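You operate a simulated robot arm through the tools that you are given. There is no shell and no other tool.

You are at the controls of a simulated robot arm. One attempt, no reset.

## Task
Put things in order on the top of the pine bench. At the end: the white-band block (marked "RELIEF") stands where the clear jar stood; the red-band block (marked "CHECK") stands on top of the brown small carton; the clear jar stands on top of the yellow-band block (marked "FLOW"); the yellow padlock from the top of the pine bench stands on top of the beige green-label plug; the green shaker can (marked "ABSORB") stands where the white-band block stood; whatever was shut is shut again. Leave all else as you found it, and nothing knocked over.

The check looks at the end state, three seconds after you hand in, the way a careful person would. Anything else that was tipped, shoved, dropped, spilled or broken makes it a failure.

## Robot
A 7-joint arm with a two-finger parallel gripper, fixed in place. Base frame: the origin is at the foot of the arm, x ahead of it, y to its left, z up; the work surface is at about z = 860. Units: mm, degrees, N and s.
With the tool pointing down near the work surface it reaches from about 100 to 640 mm from the base axis. Its first joint turns from -66.0 to 66.0 degrees. Payload 1.57 kg.
The tool frame sits at the grasp point between the pads (the TCP): z along the fingers, y along the line on which they close. The tips reach 30 mm beyond it. The gripper opens to 80 mm. The fingers are 17 mm wide and 12 mm thick; the gripper's body (40 by 82 mm) begins 80 mm behind the TCP.
Orientation is that of the tool frame in the base frame, as [roll, pitch, yaw] about the fixed x, y, z axes, in that order (R = Rz(yaw) Ry(pitch) Rx(roll)). With the fingers straight down and closing along the base's y, the tool's x points along the base's -x, its y along +y and its z along -z.

## Interface
- The arm moves only by the tool step_arm. Its argument "increments" is a list of rows, each an object (a shift or turn left out is 0, a gripper value left out holds the last) with "offset": the shift along the base's x, y, z in mm, a list of three; "rotation": the turn, a rotation vector about the base's x, y, z in degrees, a list of three; "claw": the opening in per cent of the stroke, from 0 (shut) to 100 (fully open). In form: [{"offset": [tx, ty, tz], "rotation": [rx, ry, rz], "claw": claw}, ...]. A call has 1 to 20 rows; each row shifts and turns the commanded pose from where the row before left it. A row lasts 0.2 s, in which the tool goes at most 50 mm and 8.6 degrees; a call with a longer step from one row to the next is refused whole, and so is a gripper value outside its range. A pose out of reach is approached as far as the arm can. The call stops where the force on the tool passes 40 N (or 10 N more than at its start, if that is more) or the arm is blocked; 0.2 s more then pass. The fingers move at their own pace (about 72 mm/s each) and stop on an object; they squeeze with about 26 N. The grip force told is the motor's: it shows also when the fingers shut on nothing. Time passes only in rows, and 0.2 s behind the last, so rows that do not move let the fingers close. The reply holds the time, the measured pose of the TCP, the force on the tool along the base axes, the opening and the grip force, in the units named above and with some noise, with the torque about the TCP (base axes, N m) and any sound that the robot's microphone picked up.
- Cameras (640 x 400 px; columns grow to the right, rows downward): "scene" is fixed at [63.9, 431.5, 1441.6]; the picture's right is [-0.70, -0.71, 0.00], its down [-0.29, 0.28, -0.91] and it looks along [0.65, -0.64, -0.40] (base axes); focal length 370 px, centre (320, 200). "wrist" rides on the gripper at [72, -7, -122] in the tool frame; the picture's right is [0.09, 1.00, 0.00], its down [-0.84, 0.08, -0.54] and it looks along [-0.54, 0.05, 0.84] (tool axes); focal length 238 px, centre (320, 200).
- capture(camera): a new picture of that camera. No time passes.
- probe_pixels(camera, pixels): for up to 12 pixels [column, row] of the newest picture of that camera ("zoom" is the newest enlarged one), the place [x, y, z] in the base frame of the surface seen there, good to about 2 mm. No time passes.
- close_up(camera, box): a new picture of the part [left, top, right, bottom] of that camera's present view, enlarged. No time passes.
- close_job(): hands the job in; it is judged then, once.

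Unless the task says otherwise, let go and move clear before handing in.

The tools are called after ">>>" by a JSON object that holds its "op" and its "data". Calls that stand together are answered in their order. step_arm: Moves the arm, as the interface text tells. Its arguments: {"type":"object","properties":{"increments":{"type":"array","items":{"type":"object","properties":{"offset":{"type":"array","items":{"type":"number"}},"rotation":{"type":"array","items":{"type":"number"}},"claw":{"type":"number"}}}}},"required":["increments"]} The other tools are called the same way: capture (camera) takes a picture; probe_pixels (camera, pixels) gives the place of the surface under pixels of a picture; close_up (camera, box) takes an enlarged picture of a part of a camera's view; close_job () hands the job in.

At the start:

```text
time_s: 0.0
ee_pos: [383.2, -57.2, 1185.3]
tcp_rot: [-180.0, 0.1, -179.9]
force: [-0.5, -0.1, -0.1]
ft_torque: [0.03, -0.02, 0.01]
opening: 80.2
grasp_force: 0.1
```

scene: 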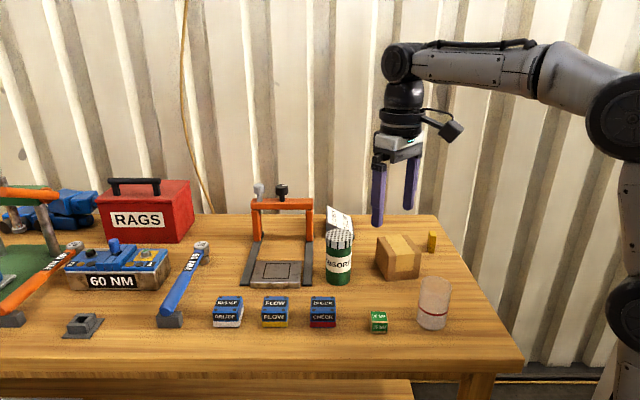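
wrist: 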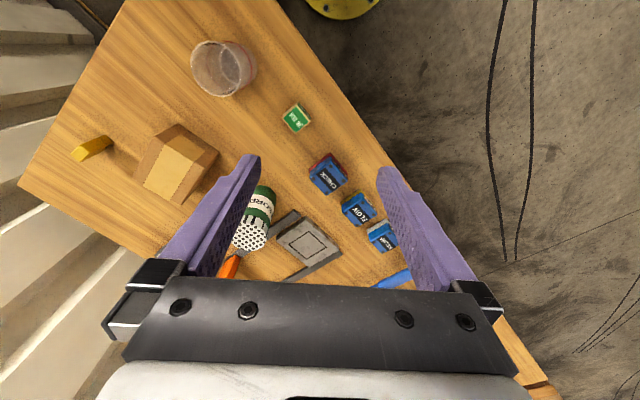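

The first pictures show the blocks in a row (scene about px 228-323, 312), the plug at (379,321), the jar at (434,303), the carton at (398,257), the can at (339,258) and something yellow at (432,241). I'll enlarge these parts before moving anything.

>>> {"op": "close_up", "data": {"camera": "scene", "box": [200, 270, 360, 370]}}

>>> {"op": "close_up", "data": {"camera": "scene", "box": [320, 200, 480, 300]}}

>>> {"op": "close_up", "data": {"camera": "scene", "box": [340, 260, 500, 360]}}

>>> {"op": "close_up", "data": {"camera": "scene", "box": [220, 170, 380, 300]}}

>>> {"op": "close_up", "data": {"camera": "scene", "box": [0, 160, 220, 350]}}

```text
4.00 times, centred on (280, 320) of scene
```

zoom: 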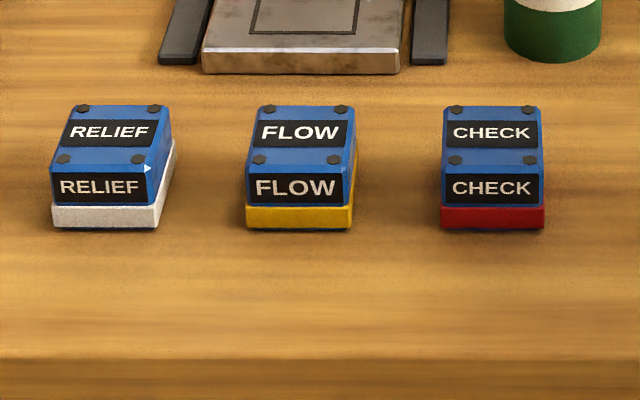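

```text
4.00 times, centred on (400, 250) of scene
```

zoom: 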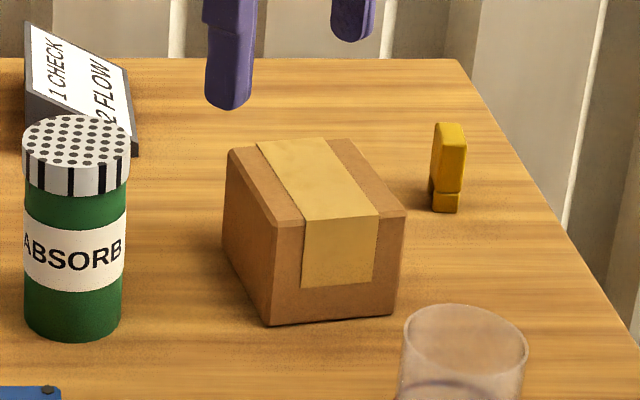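

```text
4.00 times, centred on (420, 310) of scene
```

zoom: 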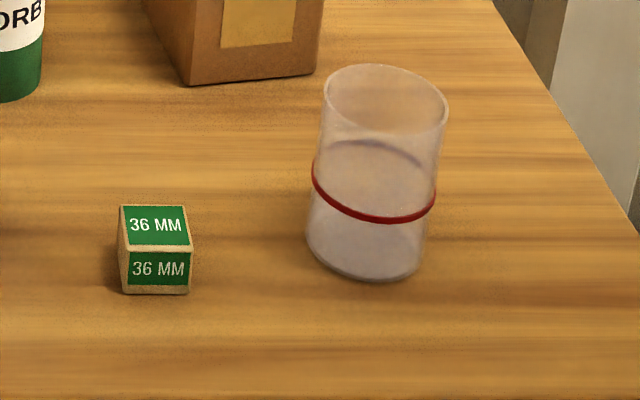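

```text
3.08 times, centred on (300, 235) of scene
```

zoom: 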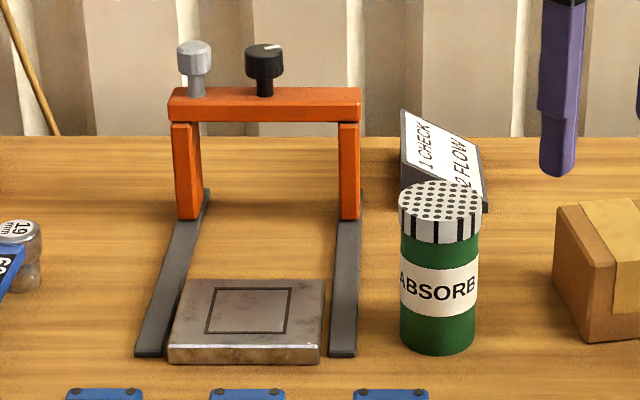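

```text
2.11 times, centred on (110, 255) of scene
```

zoom: 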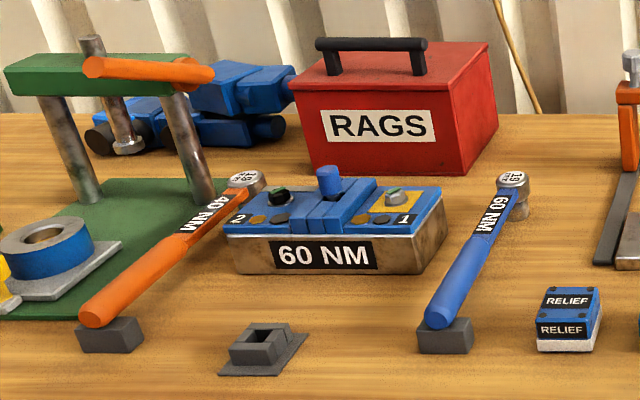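

The blocks, plug, jar (open, with something pale inside) and the yellow item are clear. Now I'll measure them, starting with the enlarged view of each.

>>> {"op": "capture", "data": {"camera": "scene"}}

>>> {"op": "close_up", "data": {"camera": "scene", "box": [200, 270, 360, 370]}}

>>> {"op": "probe_pixels", "data": {"camera": "zoom", "pixels": [[78, 108], [155, 108], [55, 168], [142, 168], [262, 108], [340, 108], [250, 168], [342, 168], [450, 108], [535, 108], [446, 168], [540, 168]]}}

>>> {"op": "probe_pixels", "data": {"camera": "zoom", "pixels": [[54, 222], [152, 224], [172, 150], [250, 222], [348, 224], [355, 150], [444, 224], [540, 224], [100, 260], [300, 260], [500, 260], [400, 200]]}}

```text
taken
```

scene: 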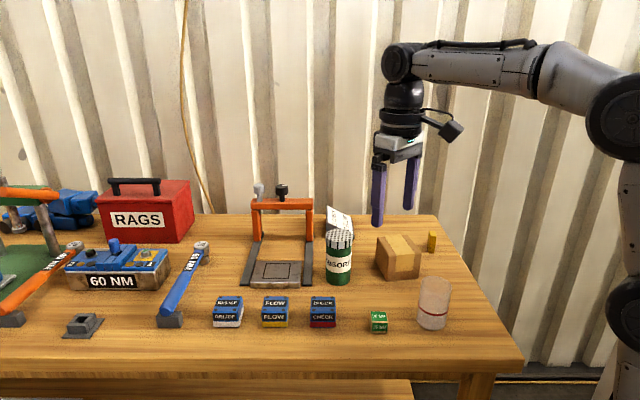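

```text
4.00 times, centred on (280, 320) of scene
```

zoom: 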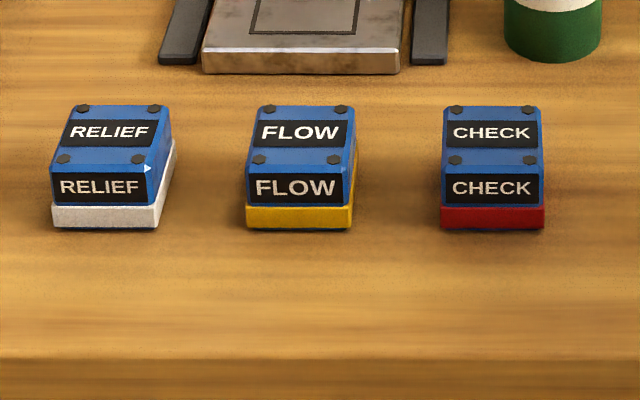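

```text
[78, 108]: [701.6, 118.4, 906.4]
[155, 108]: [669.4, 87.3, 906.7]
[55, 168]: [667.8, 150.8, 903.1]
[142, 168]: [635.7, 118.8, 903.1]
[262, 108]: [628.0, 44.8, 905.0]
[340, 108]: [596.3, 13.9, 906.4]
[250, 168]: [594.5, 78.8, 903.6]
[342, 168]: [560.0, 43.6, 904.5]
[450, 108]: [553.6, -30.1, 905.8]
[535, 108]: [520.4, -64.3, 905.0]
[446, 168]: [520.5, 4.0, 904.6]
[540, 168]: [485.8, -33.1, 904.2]
```

```text
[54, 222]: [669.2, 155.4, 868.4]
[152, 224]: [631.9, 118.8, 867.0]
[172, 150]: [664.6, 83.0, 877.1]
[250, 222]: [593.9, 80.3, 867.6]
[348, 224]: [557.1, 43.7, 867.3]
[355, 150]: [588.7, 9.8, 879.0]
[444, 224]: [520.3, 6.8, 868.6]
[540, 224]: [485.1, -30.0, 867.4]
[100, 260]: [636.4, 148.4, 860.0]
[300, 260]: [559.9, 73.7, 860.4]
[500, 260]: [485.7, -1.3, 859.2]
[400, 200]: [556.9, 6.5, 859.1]
```

The block tops centre near (669,119), (595,45) and (520,-31), about 905 high, set at 45° to the base axes. Next I'll measure the carton, yellow item, can, plug and jar.

>>> {"op": "close_up", "data": {"camera": "scene", "box": [320, 200, 480, 300]}}

>>> {"op": "probe_pixels", "data": {"camera": "zoom", "pixels": [[232, 150], [345, 142], [402, 212], [276, 228], [270, 322], [395, 312], [438, 126], [462, 128], [450, 140], [434, 207], [456, 209], [447, 185]]}}

>>> {"op": "probe_pixels", "data": {"camera": "zoom", "pixels": [[76, 120], [30, 150], [124, 150], [76, 165], [76, 190], [76, 337], [40, 330], [110, 330], [30, 260], [118, 260], [300, 180], [320, 140]]}}

>>> {"op": "close_up", "data": {"camera": "scene", "box": [340, 260, 500, 360]}}

>>> {"op": "probe_pixels", "data": {"camera": "zoom", "pixels": [[122, 208], [183, 207], [188, 244], [124, 248], [126, 292], [187, 292], [386, 68], [386, 135], [325, 90], [447, 110], [386, 100], [365, 276]]}}

>>> {"op": "probe_pixels", "data": {"camera": "zoom", "pixels": [[308, 240], [418, 260], [365, 217], [315, 180], [434, 205], [370, 170], [370, 145], [365, 250], [340, 62], [440, 95], [365, 290], [230, 240]]}}

```text
4.00 times, centred on (400, 250) of scene
```

zoom: 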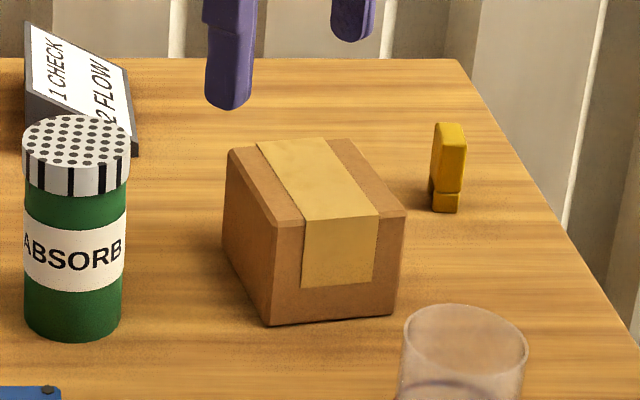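

```text
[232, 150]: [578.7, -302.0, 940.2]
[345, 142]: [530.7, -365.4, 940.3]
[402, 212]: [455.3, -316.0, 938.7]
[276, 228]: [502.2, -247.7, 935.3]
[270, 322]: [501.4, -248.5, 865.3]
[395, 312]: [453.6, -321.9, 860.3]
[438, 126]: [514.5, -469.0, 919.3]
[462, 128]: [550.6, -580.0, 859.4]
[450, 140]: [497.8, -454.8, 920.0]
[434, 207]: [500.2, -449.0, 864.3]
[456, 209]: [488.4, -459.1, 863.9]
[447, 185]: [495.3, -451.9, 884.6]
```

```text
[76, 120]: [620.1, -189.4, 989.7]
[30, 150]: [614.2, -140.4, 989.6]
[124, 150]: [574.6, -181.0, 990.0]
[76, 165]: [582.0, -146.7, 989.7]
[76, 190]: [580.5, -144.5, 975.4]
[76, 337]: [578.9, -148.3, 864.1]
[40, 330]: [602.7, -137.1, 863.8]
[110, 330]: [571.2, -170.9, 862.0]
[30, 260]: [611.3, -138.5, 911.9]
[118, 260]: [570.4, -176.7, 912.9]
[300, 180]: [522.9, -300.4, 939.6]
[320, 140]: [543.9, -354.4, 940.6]
```

```text
4.00 times, centred on (420, 310) of scene
```

zoom: 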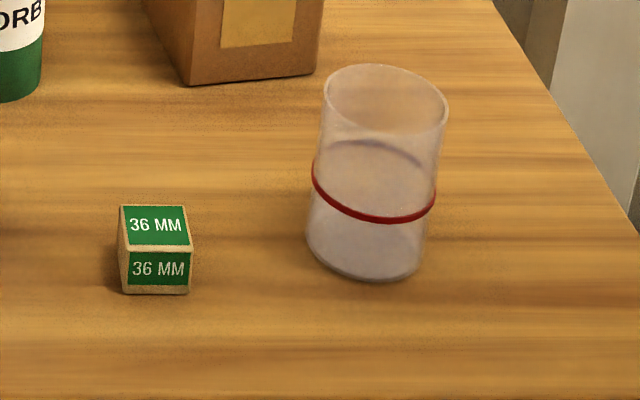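

```text
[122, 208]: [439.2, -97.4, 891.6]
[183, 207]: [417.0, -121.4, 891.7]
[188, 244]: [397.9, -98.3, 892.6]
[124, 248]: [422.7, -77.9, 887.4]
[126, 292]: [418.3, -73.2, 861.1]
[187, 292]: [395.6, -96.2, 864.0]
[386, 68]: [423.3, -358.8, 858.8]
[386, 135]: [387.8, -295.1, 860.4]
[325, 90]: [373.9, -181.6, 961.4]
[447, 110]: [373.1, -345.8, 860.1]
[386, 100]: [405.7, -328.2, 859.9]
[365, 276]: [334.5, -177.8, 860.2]
```

```text
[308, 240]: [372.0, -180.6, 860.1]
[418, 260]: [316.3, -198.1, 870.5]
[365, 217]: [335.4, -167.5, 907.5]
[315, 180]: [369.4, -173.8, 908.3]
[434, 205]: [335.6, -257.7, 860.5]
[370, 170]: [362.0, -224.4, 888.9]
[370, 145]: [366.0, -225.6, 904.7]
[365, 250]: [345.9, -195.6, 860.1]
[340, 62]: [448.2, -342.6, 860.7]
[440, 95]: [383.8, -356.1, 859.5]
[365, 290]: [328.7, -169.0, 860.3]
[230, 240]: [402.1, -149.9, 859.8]
```

The far things are RELIEF (~679 mm out) and the yellow item (~676 mm out), beyond the straight-down reach, so I'll need a tilted tool there. I'll enlarge the wrist view and look for other yellow things.

>>> {"op": "close_up", "data": {"camera": "wrist", "box": [20, 20, 260, 220]}}

>>> {"op": "close_up", "data": {"camera": "scene", "box": [405, 220, 460, 260]}}

>>> {"op": "close_up", "data": {"camera": "scene", "box": [0, 260, 100, 350]}}

>>> {"op": "close_up", "data": {"camera": "scene", "box": [0, 330, 640, 400]}}

```text
2.00 times, centred on (140, 120) of wrist
```

zoom: 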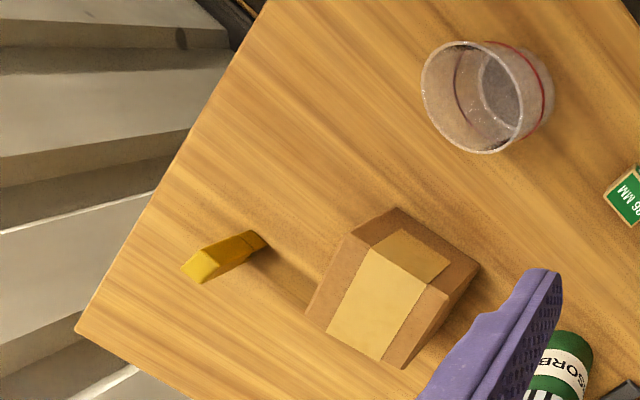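

```text
10.00 times, centred on (432, 240) of scene
```

zoom: 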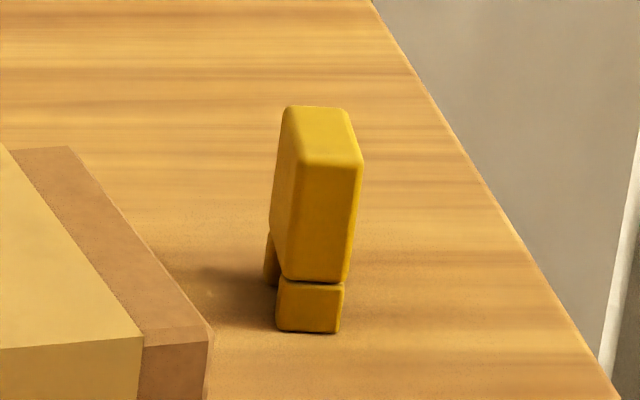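

```text
4.44 times, centred on (50, 305) of scene
```

zoom: 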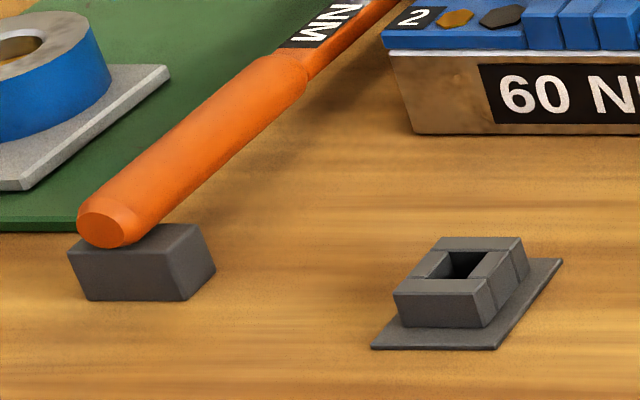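

```text
1.00 times, centred on (320, 365) of scene (not enlarged: the box is as wide or as high as the picture)
```

zoom: 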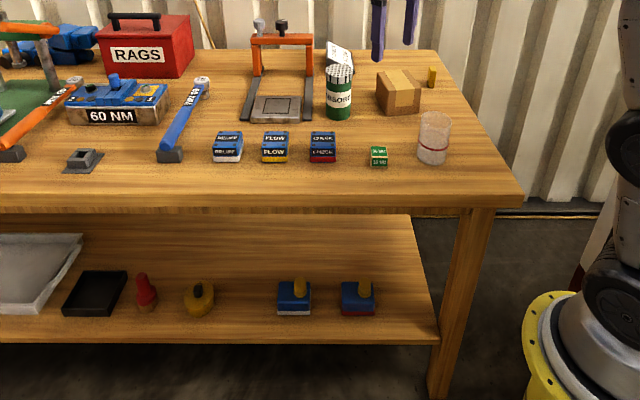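

The shelf below also holds padlocks, so the bench-top one at scene (432,241) is ours; it stands body-up on two legs. I'll swing the arm over there, staying high, to look at it with the wrist camera.

>>> {"op": "step_arm", "data": {"increments": [{"offset": [-3, -33, 0], "rotation": [0, 0, -5], "claw": 100}, {"offset": [-3, -33, 0], "rotation": [0, 0, -5]}, {"offset": [-3, -33, 0], "rotation": [0, 0, -5]}, {"offset": [-3, -33, 0], "rotation": [0, 0, -5]}, {"offset": [-3, -33, 0], "rotation": [0, 0, -5]}, {"offset": [-3, -33, 0], "rotation": [0, 0, -5]}, {"offset": [-3, -33, 0], "rotation": [0, 0, -5]}, {"offset": [-3, -33, 0], "rotation": [0, 0, -5]}, {}]}}

>>> {"op": "capture", "data": {"camera": "wrist"}}

>>> {"op": "capture", "data": {"camera": "scene"}}

```text
time_s: 2.0
ee_pos: [358.7, -322.0, 1183.9]
tcp_rot: [180.0, 0.0, 140.0]
force: [0.2, 0.2, -0.2]
ft_torque: [-0.03, -0.04, 0.01]
opening: 80.0
grasp_force: 0.1
```

```text
taken
```

wrist: 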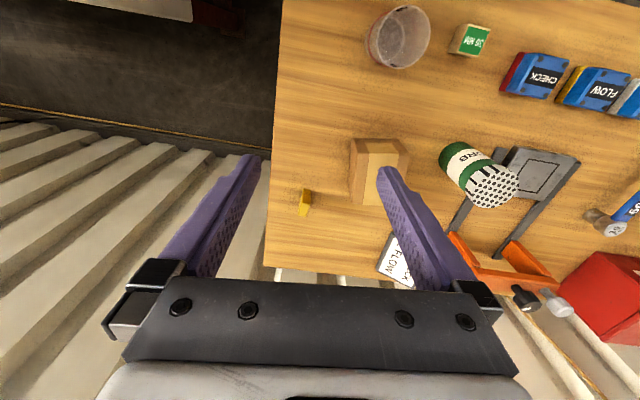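

```text
taken
```

scene: 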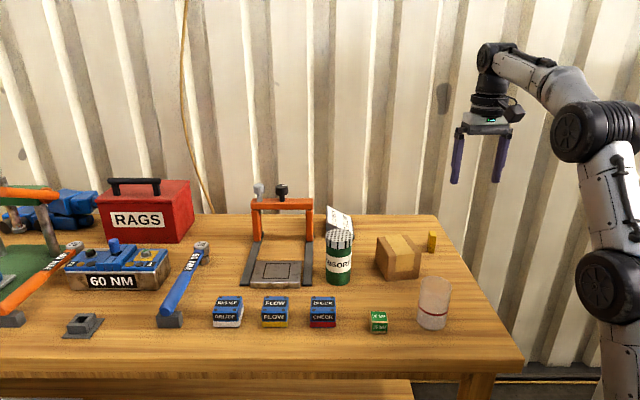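

The padlock sits at wrist px (305,203), between the fingers and beyond the carton. I'll enlarge and measure it.

>>> {"op": "close_up", "data": {"camera": "wrist", "box": [270, 170, 350, 230]}}

>>> {"op": "probe_pixels", "data": {"camera": "zoom", "pixels": [[280, 150], [300, 150], [250, 330], [290, 330], [270, 240], [240, 300], [300, 200], [200, 200]]}}

>>> {"op": "close_up", "data": {"camera": "wrist", "box": [340, 0, 500, 100]}}

>>> {"op": "close_up", "data": {"camera": "wrist", "box": [340, 120, 540, 245]}}

```text
6.67 times, centred on (310, 200) of wrist
```

zoom: 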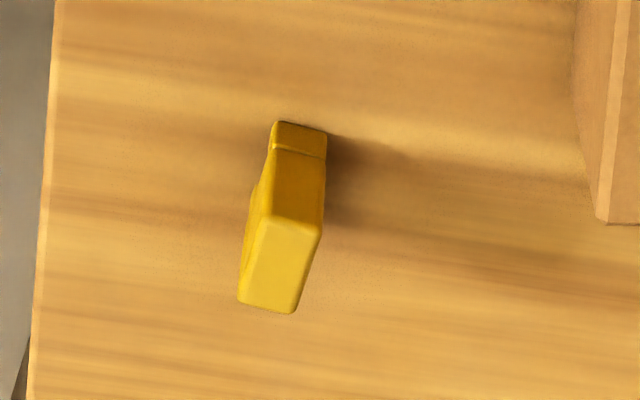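

```text
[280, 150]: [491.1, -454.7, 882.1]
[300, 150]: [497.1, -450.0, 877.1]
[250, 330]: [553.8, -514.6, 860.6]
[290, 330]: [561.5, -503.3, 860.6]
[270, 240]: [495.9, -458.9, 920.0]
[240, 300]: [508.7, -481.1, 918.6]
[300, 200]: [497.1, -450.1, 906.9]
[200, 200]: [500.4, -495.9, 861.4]
```

```text
4.00 times, centred on (420, 50) of wrist
```

zoom: 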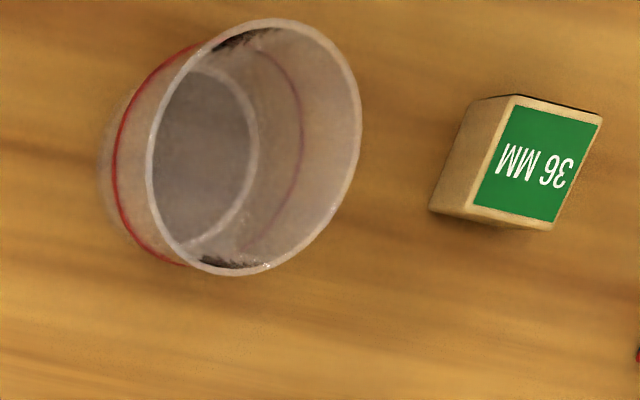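

```text
3.20 times, centred on (440, 182) of wrist
```

zoom: 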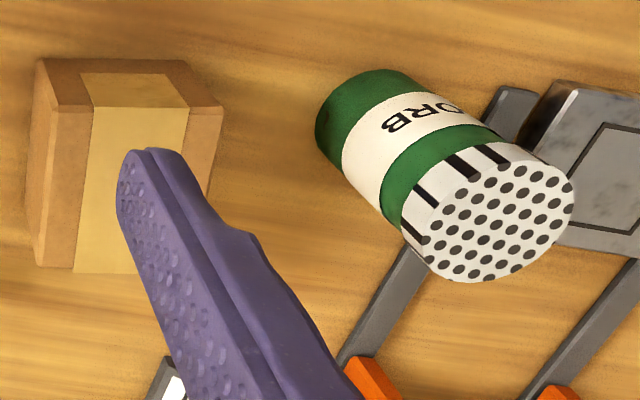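

The padlock's top face in that enlargement spans about (268,215)-(322,228)-(293,312)-(238,298). I'll enlarge again and probe its corners and edges, plus plug and jar features.

>>> {"op": "close_up", "data": {"camera": "wrist", "box": [270, 170, 350, 230]}}

>>> {"op": "probe_pixels", "data": {"camera": "zoom", "pixels": [[272, 222], [316, 232], [290, 306], [244, 296], [279, 265], [272, 170], [322, 165], [278, 125], [322, 135], [250, 240], [262, 190], [300, 265]]}}

>>> {"op": "close_up", "data": {"camera": "wrist", "box": [340, 0, 500, 100]}}

>>> {"op": "probe_pixels", "data": {"camera": "zoom", "pixels": [[515, 100], [598, 120], [550, 225], [470, 205], [275, 22], [358, 100], [340, 200], [262, 270], [180, 245], [150, 180], [170, 90], [533, 165]]}}

>>> {"op": "probe_pixels", "data": {"camera": "zoom", "pixels": [[205, 130], [160, 60], [116, 150], [160, 253], [300, 100], [255, 130], [100, 180], [180, 260], [235, 35], [235, 262], [320, 50], [300, 250]]}}

```text
6.67 times, centred on (310, 200) of wrist
```

zoom: 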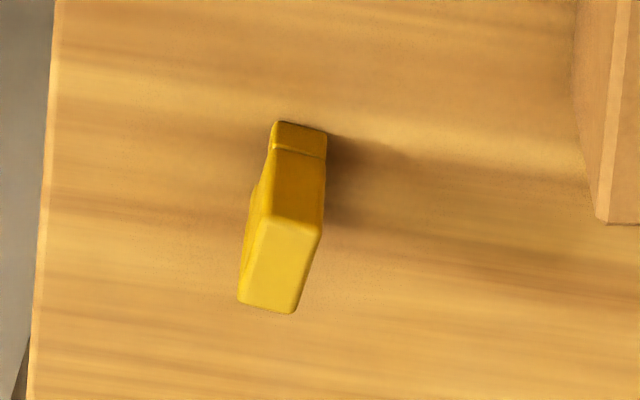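

```text
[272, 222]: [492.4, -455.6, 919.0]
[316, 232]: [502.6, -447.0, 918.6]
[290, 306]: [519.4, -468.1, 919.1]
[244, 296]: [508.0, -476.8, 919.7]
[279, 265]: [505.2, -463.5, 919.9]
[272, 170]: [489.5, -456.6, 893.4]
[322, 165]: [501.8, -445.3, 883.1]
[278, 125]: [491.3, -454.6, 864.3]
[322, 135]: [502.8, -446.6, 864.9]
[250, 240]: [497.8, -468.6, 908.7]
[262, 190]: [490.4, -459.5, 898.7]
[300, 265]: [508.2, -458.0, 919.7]
```

```text
4.00 times, centred on (420, 50) of wrist
```

zoom: 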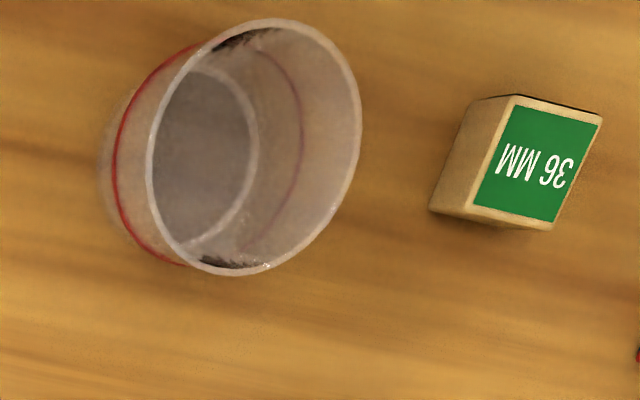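

```text
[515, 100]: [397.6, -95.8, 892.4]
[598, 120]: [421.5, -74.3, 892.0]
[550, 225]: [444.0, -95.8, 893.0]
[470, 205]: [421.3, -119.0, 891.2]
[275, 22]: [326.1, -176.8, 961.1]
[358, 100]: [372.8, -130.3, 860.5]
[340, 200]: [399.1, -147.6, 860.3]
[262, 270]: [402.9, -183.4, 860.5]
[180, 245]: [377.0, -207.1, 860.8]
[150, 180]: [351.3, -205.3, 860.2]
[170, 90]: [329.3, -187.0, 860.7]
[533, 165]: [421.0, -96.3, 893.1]
```

```text
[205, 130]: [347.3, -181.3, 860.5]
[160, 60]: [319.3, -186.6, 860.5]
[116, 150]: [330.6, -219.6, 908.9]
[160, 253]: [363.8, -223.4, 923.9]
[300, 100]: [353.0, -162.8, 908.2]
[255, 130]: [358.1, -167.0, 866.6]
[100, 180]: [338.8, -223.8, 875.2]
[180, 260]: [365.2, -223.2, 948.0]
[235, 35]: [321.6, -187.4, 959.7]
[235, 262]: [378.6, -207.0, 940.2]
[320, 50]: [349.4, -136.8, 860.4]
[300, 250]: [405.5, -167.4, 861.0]
```

The padlock is about 16 x 30 x 60 mm, centred near (505.5,-462), long axis at azimuth about -51°, top at 920; the plug top centres at (421,-96), z 892, at 45°. I'll go above the padlock with a 20° outward tilt and a 48 mm opening and see whether the pose is reached.

>>> {"op": "step_arm", "data": {"increments": [{"offset": [18.4, -17.5, -10], "rotation": [0, 0, -5.5], "claw": 60}, {"offset": [18.4, -17.5, -10], "rotation": [0, 0, -5.5]}, {"offset": [18.4, -17.5, -10], "rotation": [-3.885, -3.145, 0]}, {"offset": [18.4, -17.5, -10], "rotation": [-3.885, -3.145, 0]}, {"offset": [18.4, -17.5, -10], "rotation": [-3.885, -3.145, 0]}, {"offset": [18.4, -17.5, -10], "rotation": [-3.885, -3.145, 0]}, {"offset": [18.4, -17.5, -10]}, {"offset": [18.4, -17.5, -10]}, {}, {}]}}

>>> {"op": "capture", "data": {"camera": "wrist"}}

>>> {"op": "capture", "data": {"camera": "scene"}}

```text
time_s: 4.2
ee_pos: [493.9, -448.7, 1110.8]
tcp_rot: [-179.9, 20.0, 128.9]
force: [-0.2, -0.7, -0.1]
ft_torque: [-0.02, -0.01, 0.01]
opening: 48.2
grasp_force: 0.1
out of reach, approached as far as the arm can: row 8
```

```text
taken
```

wrist: 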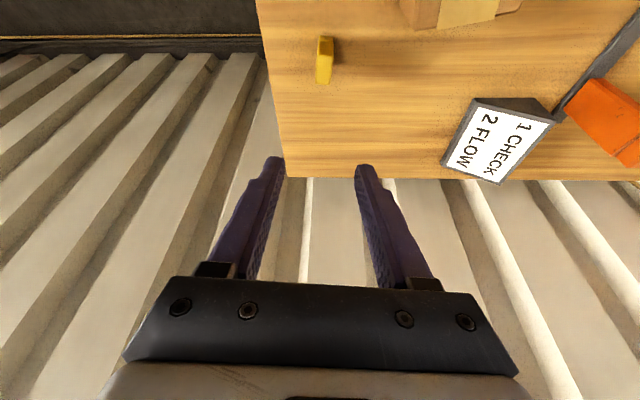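

```text
taken
```

scene: 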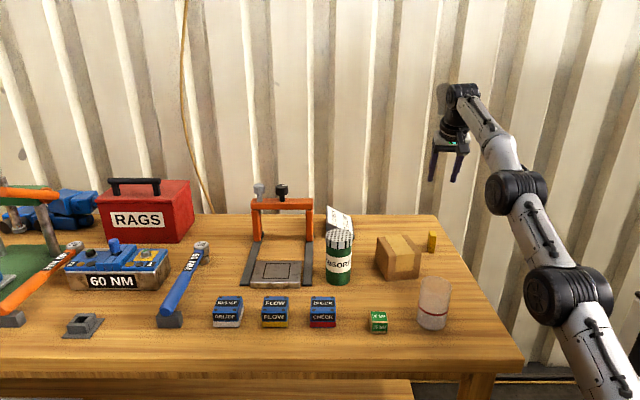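

The pose fell about 17 mm short at this height (493.9,-448.7 instead of 505.9,-462), so the arm is at its limit up high; lower down it should reach farther. I'll descend 80 mm and check where it goes.

>>> {"op": "step_arm", "data": {"increments": [{"offset": [0, 0, -20]}, {"offset": [0, 0, -20]}, {"offset": [0, 0, -20]}, {"offset": [0, 0, -20]}, {}]}}

```text
time_s: 5.4
ee_pos: [491.1, -450.3, 1031.4]
tcp_rot: [179.9, 19.9, 129.0]
force: [-0.5, 0.0, 0.4]
ft_torque: [0.02, 0.02, -0.03]
opening: 48.1
grasp_force: 0.0
```

No limit now at z 1031; the commanded pose had been held short, so I add the missing shift (+14.5,-11.6) while going down to about 970, still above the padlock.

>>> {"op": "step_arm", "data": {"increments": [{"offset": [0, 0, -20]}, {"offset": [5, -4, -20]}, {"offset": [5, -4, -20]}, {"offset": [4.5, -3.6, 0]}, {}]}}

>>> {"op": "capture", "data": {"camera": "wrist"}}

>>> {"op": "close_up", "data": {"camera": "scene", "box": [380, 180, 500, 270]}}

```text
time_s: 6.6
ee_pos: [508.1, -462.2, 969.7]
tcp_rot: [180.0, 19.9, 128.9]
force: [0.2, -0.4, 1.1]
ft_torque: [0.0, 0.01, 0.01]
opening: 47.9
grasp_force: 0.1
```

```text
taken
```

wrist: 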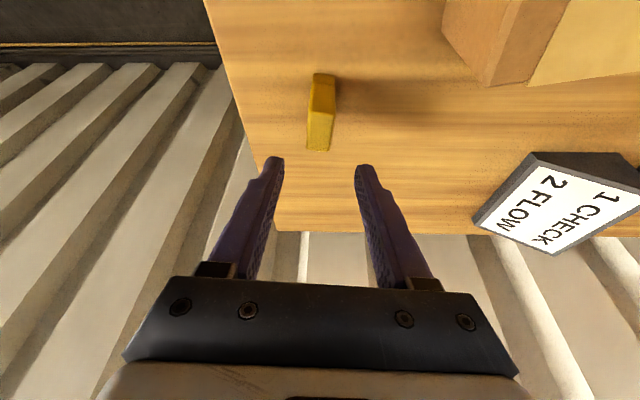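

```text
4.44 times, centred on (440, 225) of scene
```

zoom: 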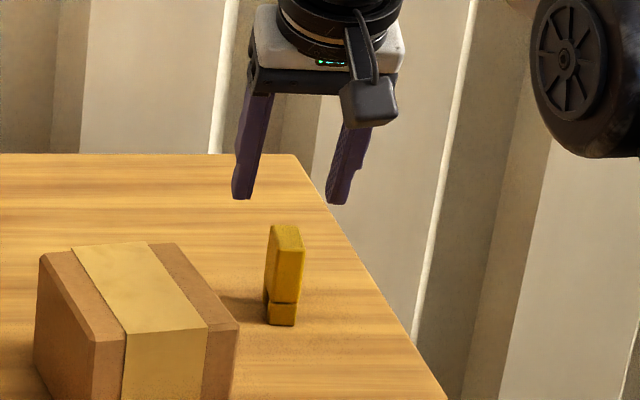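

I'm at (508,-462,970) and the padlock top is at wrist px about (320,130), nicely between the fingers. I'll enlarge to check centring and angle.

>>> {"op": "close_up", "data": {"camera": "wrist", "box": [280, 60, 380, 160]}}

>>> {"op": "probe_pixels", "data": {"camera": "zoom", "pixels": [[130, 215], [210, 225], [195, 350], [115, 345], [165, 280], [140, 60], [210, 70]]}}

```text
4.00 times, centred on (330, 110) of wrist
```

zoom: 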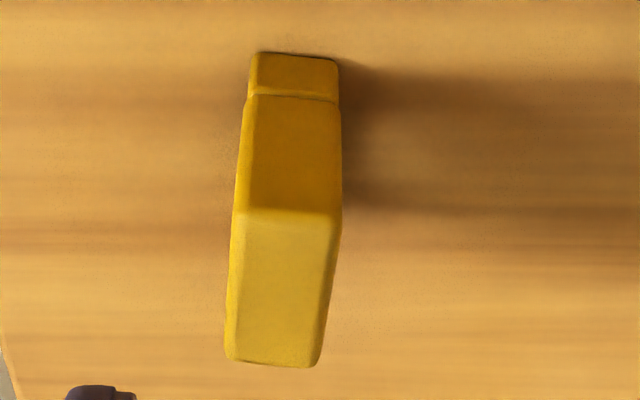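

```text
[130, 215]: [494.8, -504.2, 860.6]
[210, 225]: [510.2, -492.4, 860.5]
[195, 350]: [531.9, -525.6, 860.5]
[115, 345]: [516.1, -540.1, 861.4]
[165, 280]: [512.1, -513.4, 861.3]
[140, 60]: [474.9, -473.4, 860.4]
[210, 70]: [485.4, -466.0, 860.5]
```

The padlock's top corners in this enlargement are about (238,220), (334,224), (316,358), (232,352); I'll probe those.

>>> {"op": "probe_pixels", "data": {"camera": "zoom", "pixels": [[240, 222], [332, 226], [314, 356], [232, 350], [280, 288], [252, 85], [334, 85], [245, 150], [338, 150]]}}

```text
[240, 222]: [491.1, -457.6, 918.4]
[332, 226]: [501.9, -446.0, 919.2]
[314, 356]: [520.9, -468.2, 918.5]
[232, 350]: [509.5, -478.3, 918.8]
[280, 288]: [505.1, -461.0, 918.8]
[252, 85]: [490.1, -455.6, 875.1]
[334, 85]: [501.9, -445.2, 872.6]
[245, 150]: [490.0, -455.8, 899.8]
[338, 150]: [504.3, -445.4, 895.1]
```

The padlock centre reads (505.9,-462.5) with long axis about -49°, so I correct by -2 mm in x and +1.5° yaw, then descend to z about 902.

>>> {"op": "step_arm", "data": {"increments": [{"offset": [-1, 0, -17], "rotation": [0, 0, 1.5]}, {"offset": [-1, -0.3, -17]}, {"offset": [0, 0, -17]}, {"offset": [0, 0, -17]}, {}]}}

>>> {"op": "close_up", "data": {"camera": "wrist", "box": [220, 80, 420, 205]}}

>>> {"op": "close_up", "data": {"camera": "scene", "box": [380, 190, 500, 280]}}

```text
time_s: 7.8
ee_pos: [505.7, -464.3, 902.5]
tcp_rot: [-180.0, 20.1, 130.4]
force: [0.5, -0.3, 0.7]
ft_torque: [0.0, 0.0, -0.03]
opening: 48.0
grasp_force: 0.0
```

```text
3.20 times, centred on (320, 142) of wrist
```

zoom: 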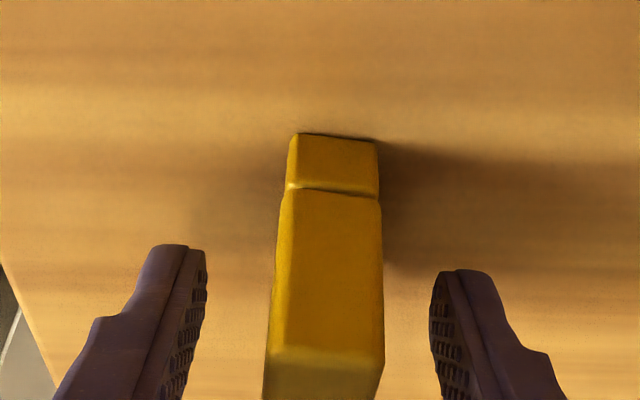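

```text
4.44 times, centred on (440, 235) of scene
```

zoom: 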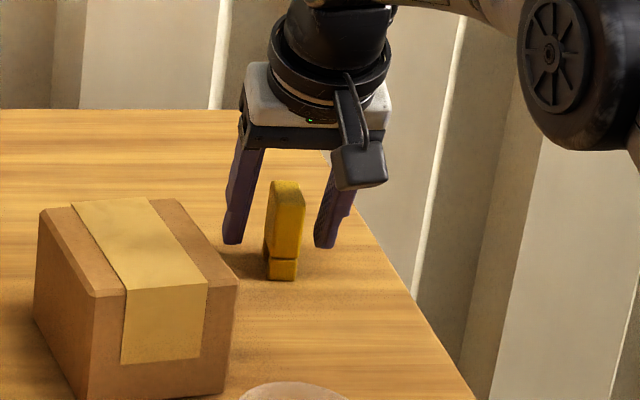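

Both fingers straddle the padlock, which is about 1.5 mm towards the right finger, so I nudge by (0.5,1.5) and close.

>>> {"op": "step_arm", "data": {"increments": [{"offset": [0.5, 1.5, 0]}, {"claw": 10}, {"claw": 0}, {}, {}, {}]}}

>>> {"op": "close_up", "data": {"camera": "wrist", "box": [220, 80, 420, 205]}}

```text
time_s: 9.2
ee_pos: [506.8, -463.9, 902.5]
tcp_rot: [180.0, 20.1, 130.5]
force: [0.0, -0.2, -0.4]
ft_torque: [-0.03, -0.04, 0.03]
opening: 18.9
grasp_force: 25.7
```

```text
3.20 times, centred on (320, 142) of wrist
```

zoom: 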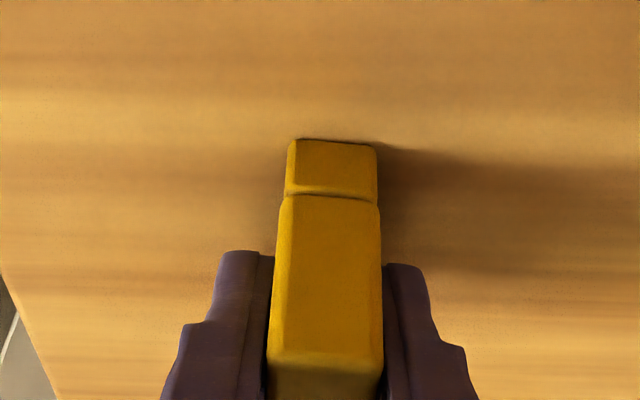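

The gripper holds it at 18.9 mm with 25.7 N. I'll lift straight up 60 mm, then draw back and up to about 1080 to carry it clear of the carton.

>>> {"op": "step_arm", "data": {"increments": [{"offset": [0, 0, 8]}, {"offset": [0, 0, 16]}, {"offset": [0, 0, 18]}, {"offset": [0, 0, 18]}, {"offset": [-12, 11, 20]}, {"offset": [-12, 11, 20]}, {"offset": [-12, 11, 20]}, {"offset": [-12, 11, 20]}, {"offset": [-12, 11, 20]}, {"offset": [0, 0, 20], "rotation": [0, 0, 2.2]}, {"rotation": [0, 0, 2.3]}, {}]}}

>>> {"op": "capture", "data": {"camera": "scene"}}

>>> {"op": "capture", "data": {"camera": "wrist"}}

```text
time_s: 11.8
ee_pos: [447.6, -406.9, 1082.0]
tcp_rot: [-180.0, 20.0, 135.0]
force: [-0.1, -0.8, -1.7]
ft_torque: [-0.01, 0.0, -0.01]
opening: 18.6
grasp_force: 25.9
```

```text
taken
```

scene: 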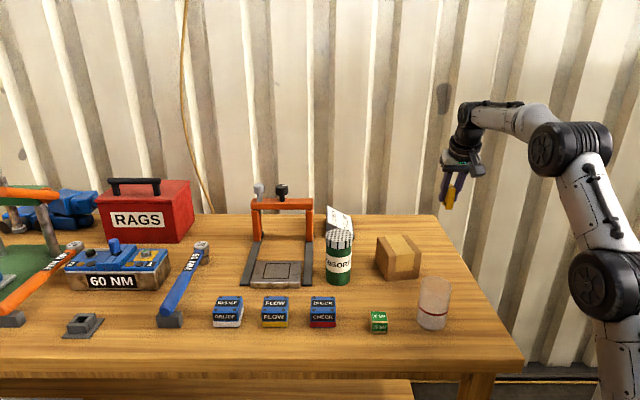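

```text
taken
```

wrist: 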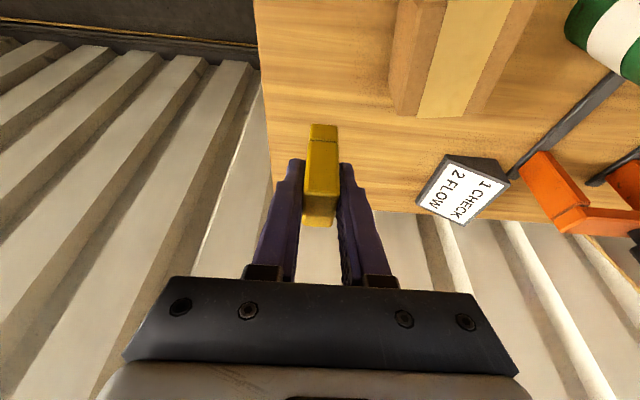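

The padlock is held, but at scene (452,187) it looks slanted; I'll enlarge to check it's upright.

>>> {"op": "close_up", "data": {"camera": "scene", "box": [420, 130, 500, 220]}}

>>> {"op": "close_up", "data": {"camera": "wrist", "box": [260, 110, 380, 240]}}

>>> {"op": "probe_pixels", "data": {"camera": "zoom", "pixels": [[290, 65], [345, 65], [285, 130], [350, 130], [285, 230], [350, 240], [285, 250], [340, 265]]}}

```text
4.44 times, centred on (460, 175) of scene
```

zoom: 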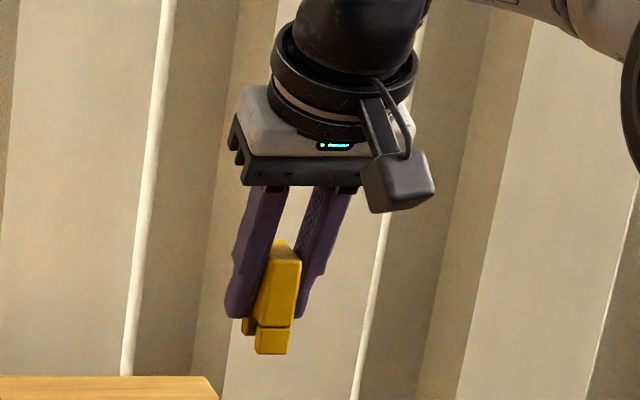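

```text
3.08 times, centred on (320, 175) of wrist
```

zoom: 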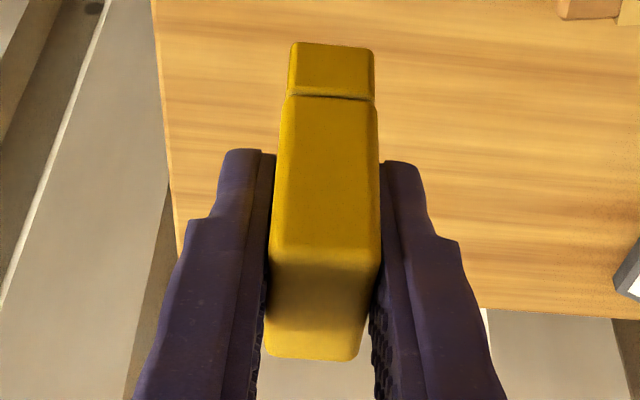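

```text
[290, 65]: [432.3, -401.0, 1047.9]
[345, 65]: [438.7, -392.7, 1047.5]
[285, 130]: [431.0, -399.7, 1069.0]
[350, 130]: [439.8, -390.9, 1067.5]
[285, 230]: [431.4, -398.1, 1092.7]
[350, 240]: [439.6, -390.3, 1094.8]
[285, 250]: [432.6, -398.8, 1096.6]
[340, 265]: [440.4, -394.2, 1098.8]
```

The padlock's near face is vertical (x,y constant from z 1047 to 1095), so the slant is only perspective. I'll carry it over the plug, holding orientation, at z 1082.

>>> {"op": "step_arm", "data": {"increments": [{"offset": [-1, 14, 0]}, {"offset": [-2.5, 30, 0]}, {"offset": [-3, 36, 0]}, {"offset": [-3, 36, 0]}, {"offset": [-3, 36, 0]}, {"offset": [-3, 36, 0]}, {"offset": [-3, 36, 0]}, {"offset": [-3, 36, 0]}, {"offset": [-2.5, 30, 0]}, {"offset": [-1.6, 19.6, 0]}, {}, {}]}}

>>> {"op": "capture", "data": {"camera": "wrist"}}

>>> {"op": "capture", "data": {"camera": "scene"}}

```text
time_s: 14.4
ee_pos: [420.8, -97.0, 1083.5]
tcp_rot: [180.0, 20.0, 135.0]
force: [-0.9, -0.1, -1.9]
ft_torque: [-0.03, 0.01, 0.02]
opening: 18.7
grasp_force: 25.9
```

```text
taken
```

wrist: 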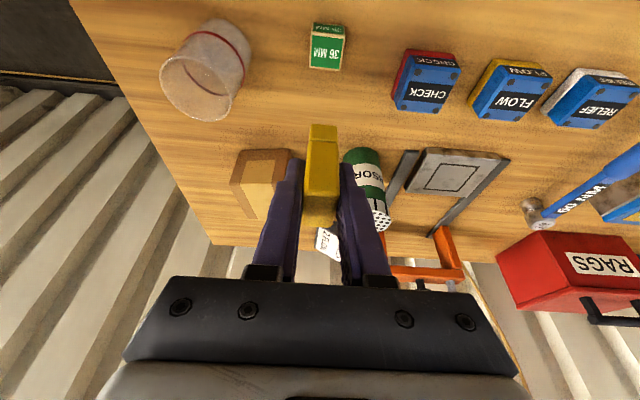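

```text
taken
```

scene: 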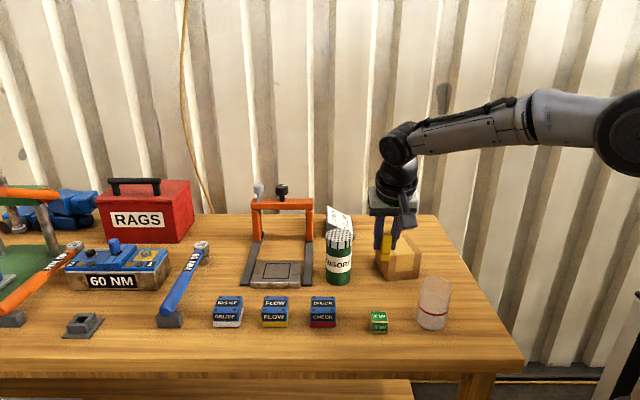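

Above the plug now. I'll lower to about z 975 (padlock foot some 40 mm over the plug) and compare positions there.

>>> {"op": "step_arm", "data": {"increments": [{"offset": [0, 0, -20]}, {"offset": [0, 0, -30]}, {"offset": [0, 0, -30]}, {"offset": [0, 0, -27]}, {}, {}]}}

>>> {"op": "capture", "data": {"camera": "wrist"}}

>>> {"op": "close_up", "data": {"camera": "wrist", "box": [240, 20, 400, 145]}}

>>> {"op": "close_up", "data": {"camera": "scene", "box": [330, 230, 450, 350]}}

```text
time_s: 15.8
ee_pos: [419.1, -94.1, 975.4]
tcp_rot: [179.9, 20.0, 135.0]
force: [-0.1, 0.1, -1.6]
ft_torque: [0.03, 0.01, -0.01]
opening: 18.8
grasp_force: 26.2
```

```text
taken
```

wrist: 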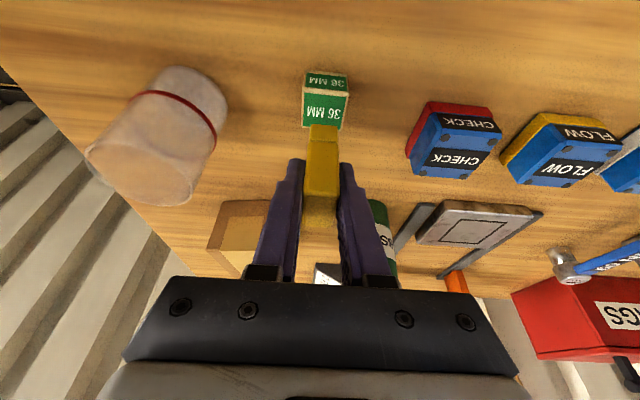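

```text
3.20 times, centred on (320, 82) of wrist
```

zoom: 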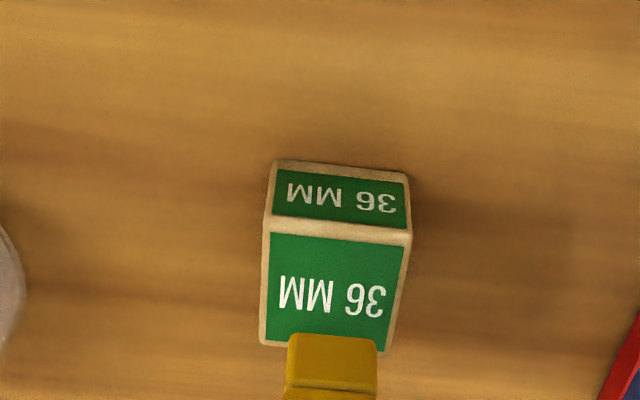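

```text
3.33 times, centred on (390, 290) of scene
```

zoom: 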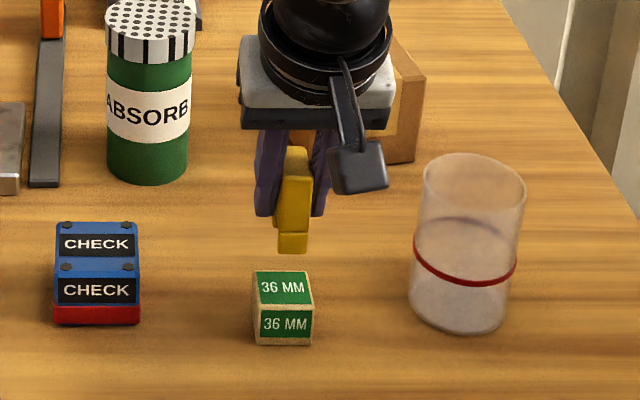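

The plug lies just ahead of the padlock foot in both views. I'll probe plug corners and padlock foot in the same wrist enlargement to get the relative offset.

>>> {"op": "close_up", "data": {"camera": "wrist", "box": [240, 20, 400, 145]}}

>>> {"op": "probe_pixels", "data": {"camera": "zoom", "pixels": [[270, 226], [408, 238], [385, 345], [266, 342], [335, 280], [295, 360], [370, 360], [293, 345], [372, 345], [293, 385], [374, 385], [335, 360]]}}

>>> {"op": "close_up", "data": {"camera": "scene", "box": [340, 250, 440, 350]}}

>>> {"op": "probe_pixels", "data": {"camera": "zoom", "pixels": [[248, 202], [330, 202], [334, 240], [250, 242], [280, 130], [318, 130], [284, 160], [316, 160], [275, 110], [320, 100], [290, 220], [270, 125]]}}

```text
3.20 times, centred on (320, 82) of wrist
```

zoom: 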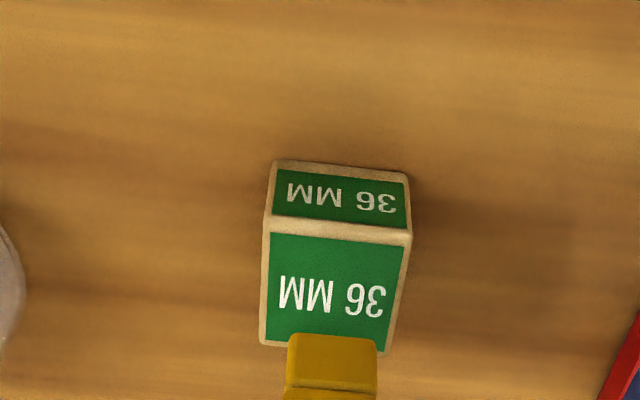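

```text
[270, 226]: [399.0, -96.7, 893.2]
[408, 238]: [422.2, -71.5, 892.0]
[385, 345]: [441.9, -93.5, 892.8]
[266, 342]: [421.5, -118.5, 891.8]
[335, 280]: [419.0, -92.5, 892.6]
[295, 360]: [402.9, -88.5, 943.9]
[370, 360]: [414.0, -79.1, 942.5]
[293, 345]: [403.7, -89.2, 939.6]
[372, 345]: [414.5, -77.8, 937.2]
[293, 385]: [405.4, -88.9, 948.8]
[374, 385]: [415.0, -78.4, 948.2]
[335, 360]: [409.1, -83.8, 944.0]
```

```text
4.00 times, centred on (390, 300) of scene
```

zoom: 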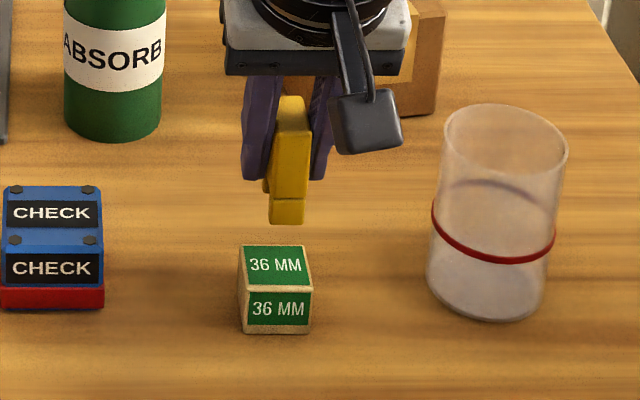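

```text
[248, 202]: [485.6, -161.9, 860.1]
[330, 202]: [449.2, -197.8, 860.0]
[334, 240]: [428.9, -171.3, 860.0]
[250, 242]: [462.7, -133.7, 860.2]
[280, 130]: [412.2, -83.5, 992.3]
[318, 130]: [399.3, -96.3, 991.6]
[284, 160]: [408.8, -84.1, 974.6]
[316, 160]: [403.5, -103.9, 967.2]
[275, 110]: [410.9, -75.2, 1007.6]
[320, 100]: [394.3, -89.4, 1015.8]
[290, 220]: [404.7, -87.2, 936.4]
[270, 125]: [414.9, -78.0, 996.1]
```

Relative offset: padlock centre about (419.9,-94.7) against plug centre (421,-95.7), so I shift (+1.1,-1.0) and lower 37 mm, leaving a few mm.

>>> {"op": "step_arm", "data": {"increments": [{"offset": [1.1, -1.0, -8]}, {"offset": [0, 0, -12]}, {"offset": [0, 0, -10]}, {"offset": [0, 0, -6]}, {"offset": [0, 0, -1]}, {}, {}]}}

>>> {"op": "close_up", "data": {"camera": "wrist", "box": [240, 20, 400, 145]}}

>>> {"op": "close_up", "data": {"camera": "scene", "box": [340, 250, 440, 350]}}

```text
time_s: 17.4
ee_pos: [420.7, -95.5, 938.8]
tcp_rot: [180.0, 20.0, 135.0]
force: [-0.2, -0.2, -1.3]
ft_torque: [-0.03, 0.02, 0.0]
opening: 18.6
grasp_force: 25.6
```

```text
3.20 times, centred on (320, 82) of wrist
```

zoom: 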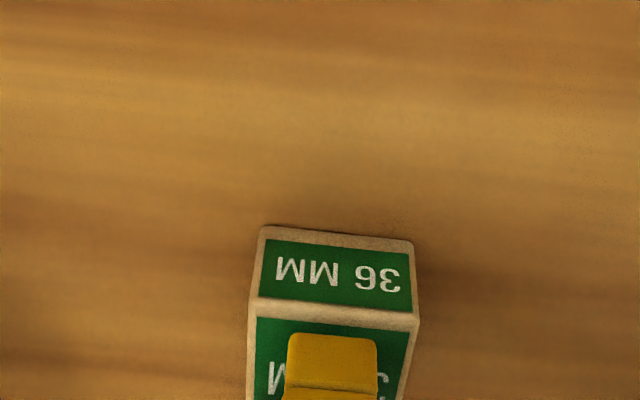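

```text
4.00 times, centred on (390, 300) of scene
```

zoom: 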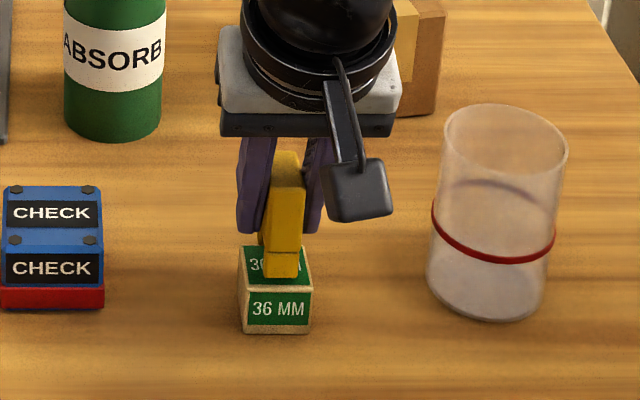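

The foot is centred over the plug (wrist px 289-378 within 252-418). I'll lower in 1 mm steps to contact.

>>> {"op": "step_arm", "data": {"increments": [{"offset": [0, 0, -1]}, {"offset": [0, 0, -1]}, {"offset": [0, 0, -1]}, {"offset": [0, 0, -1]}, {}]}}

>>> {"op": "close_up", "data": {"camera": "wrist", "box": [240, 20, 400, 145]}}

```text
time_s: 18.6
ee_pos: [422.2, -95.6, 934.7]
tcp_rot: [179.9, 20.0, 135.0]
force: [0.7, 0.7, -1.5]
ft_torque: [0.0, -0.01, 0.02]
opening: 18.6
grasp_force: 26.2
```

```text
3.20 times, centred on (320, 82) of wrist
```

zoom: 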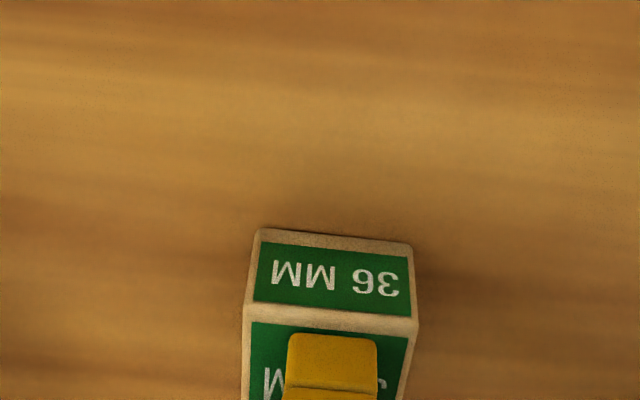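

No contact yet at z 934.7. Before continuing I'll probe the padlock foot and plug edges again, since the foot seems set a little far back from the near edge.

>>> {"op": "close_up", "data": {"camera": "wrist", "box": [270, 70, 370, 150]}}

>>> {"op": "probe_pixels", "data": {"camera": "zoom", "pixels": [[300, 180], [370, 180], [290, 160], [370, 168], [210, 140], [420, 158], [300, 150], [330, 190], [330, 240], [330, 165], [310, 120], [400, 200]]}}

>>> {"op": "close_up", "data": {"camera": "scene", "box": [355, 280, 405, 340]}}

```text
5.00 times, centred on (320, 110) of wrist
```

zoom: 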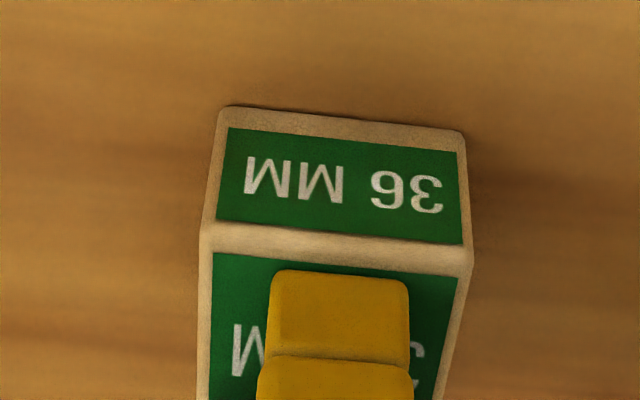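

```text
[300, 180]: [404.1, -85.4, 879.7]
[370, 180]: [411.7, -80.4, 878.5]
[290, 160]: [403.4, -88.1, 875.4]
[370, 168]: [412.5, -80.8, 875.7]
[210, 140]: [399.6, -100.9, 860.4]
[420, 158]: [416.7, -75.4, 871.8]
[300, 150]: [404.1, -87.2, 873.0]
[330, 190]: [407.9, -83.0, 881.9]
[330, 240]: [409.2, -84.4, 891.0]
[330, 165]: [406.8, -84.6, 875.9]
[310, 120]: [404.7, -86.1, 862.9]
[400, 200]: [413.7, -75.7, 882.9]
```

```text
6.67 times, centred on (380, 310) of scene
```

zoom: 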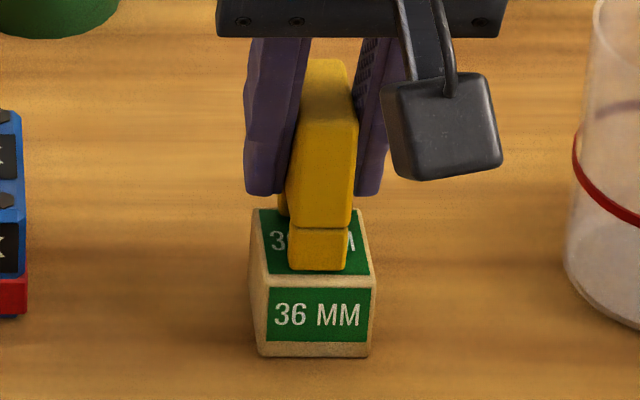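

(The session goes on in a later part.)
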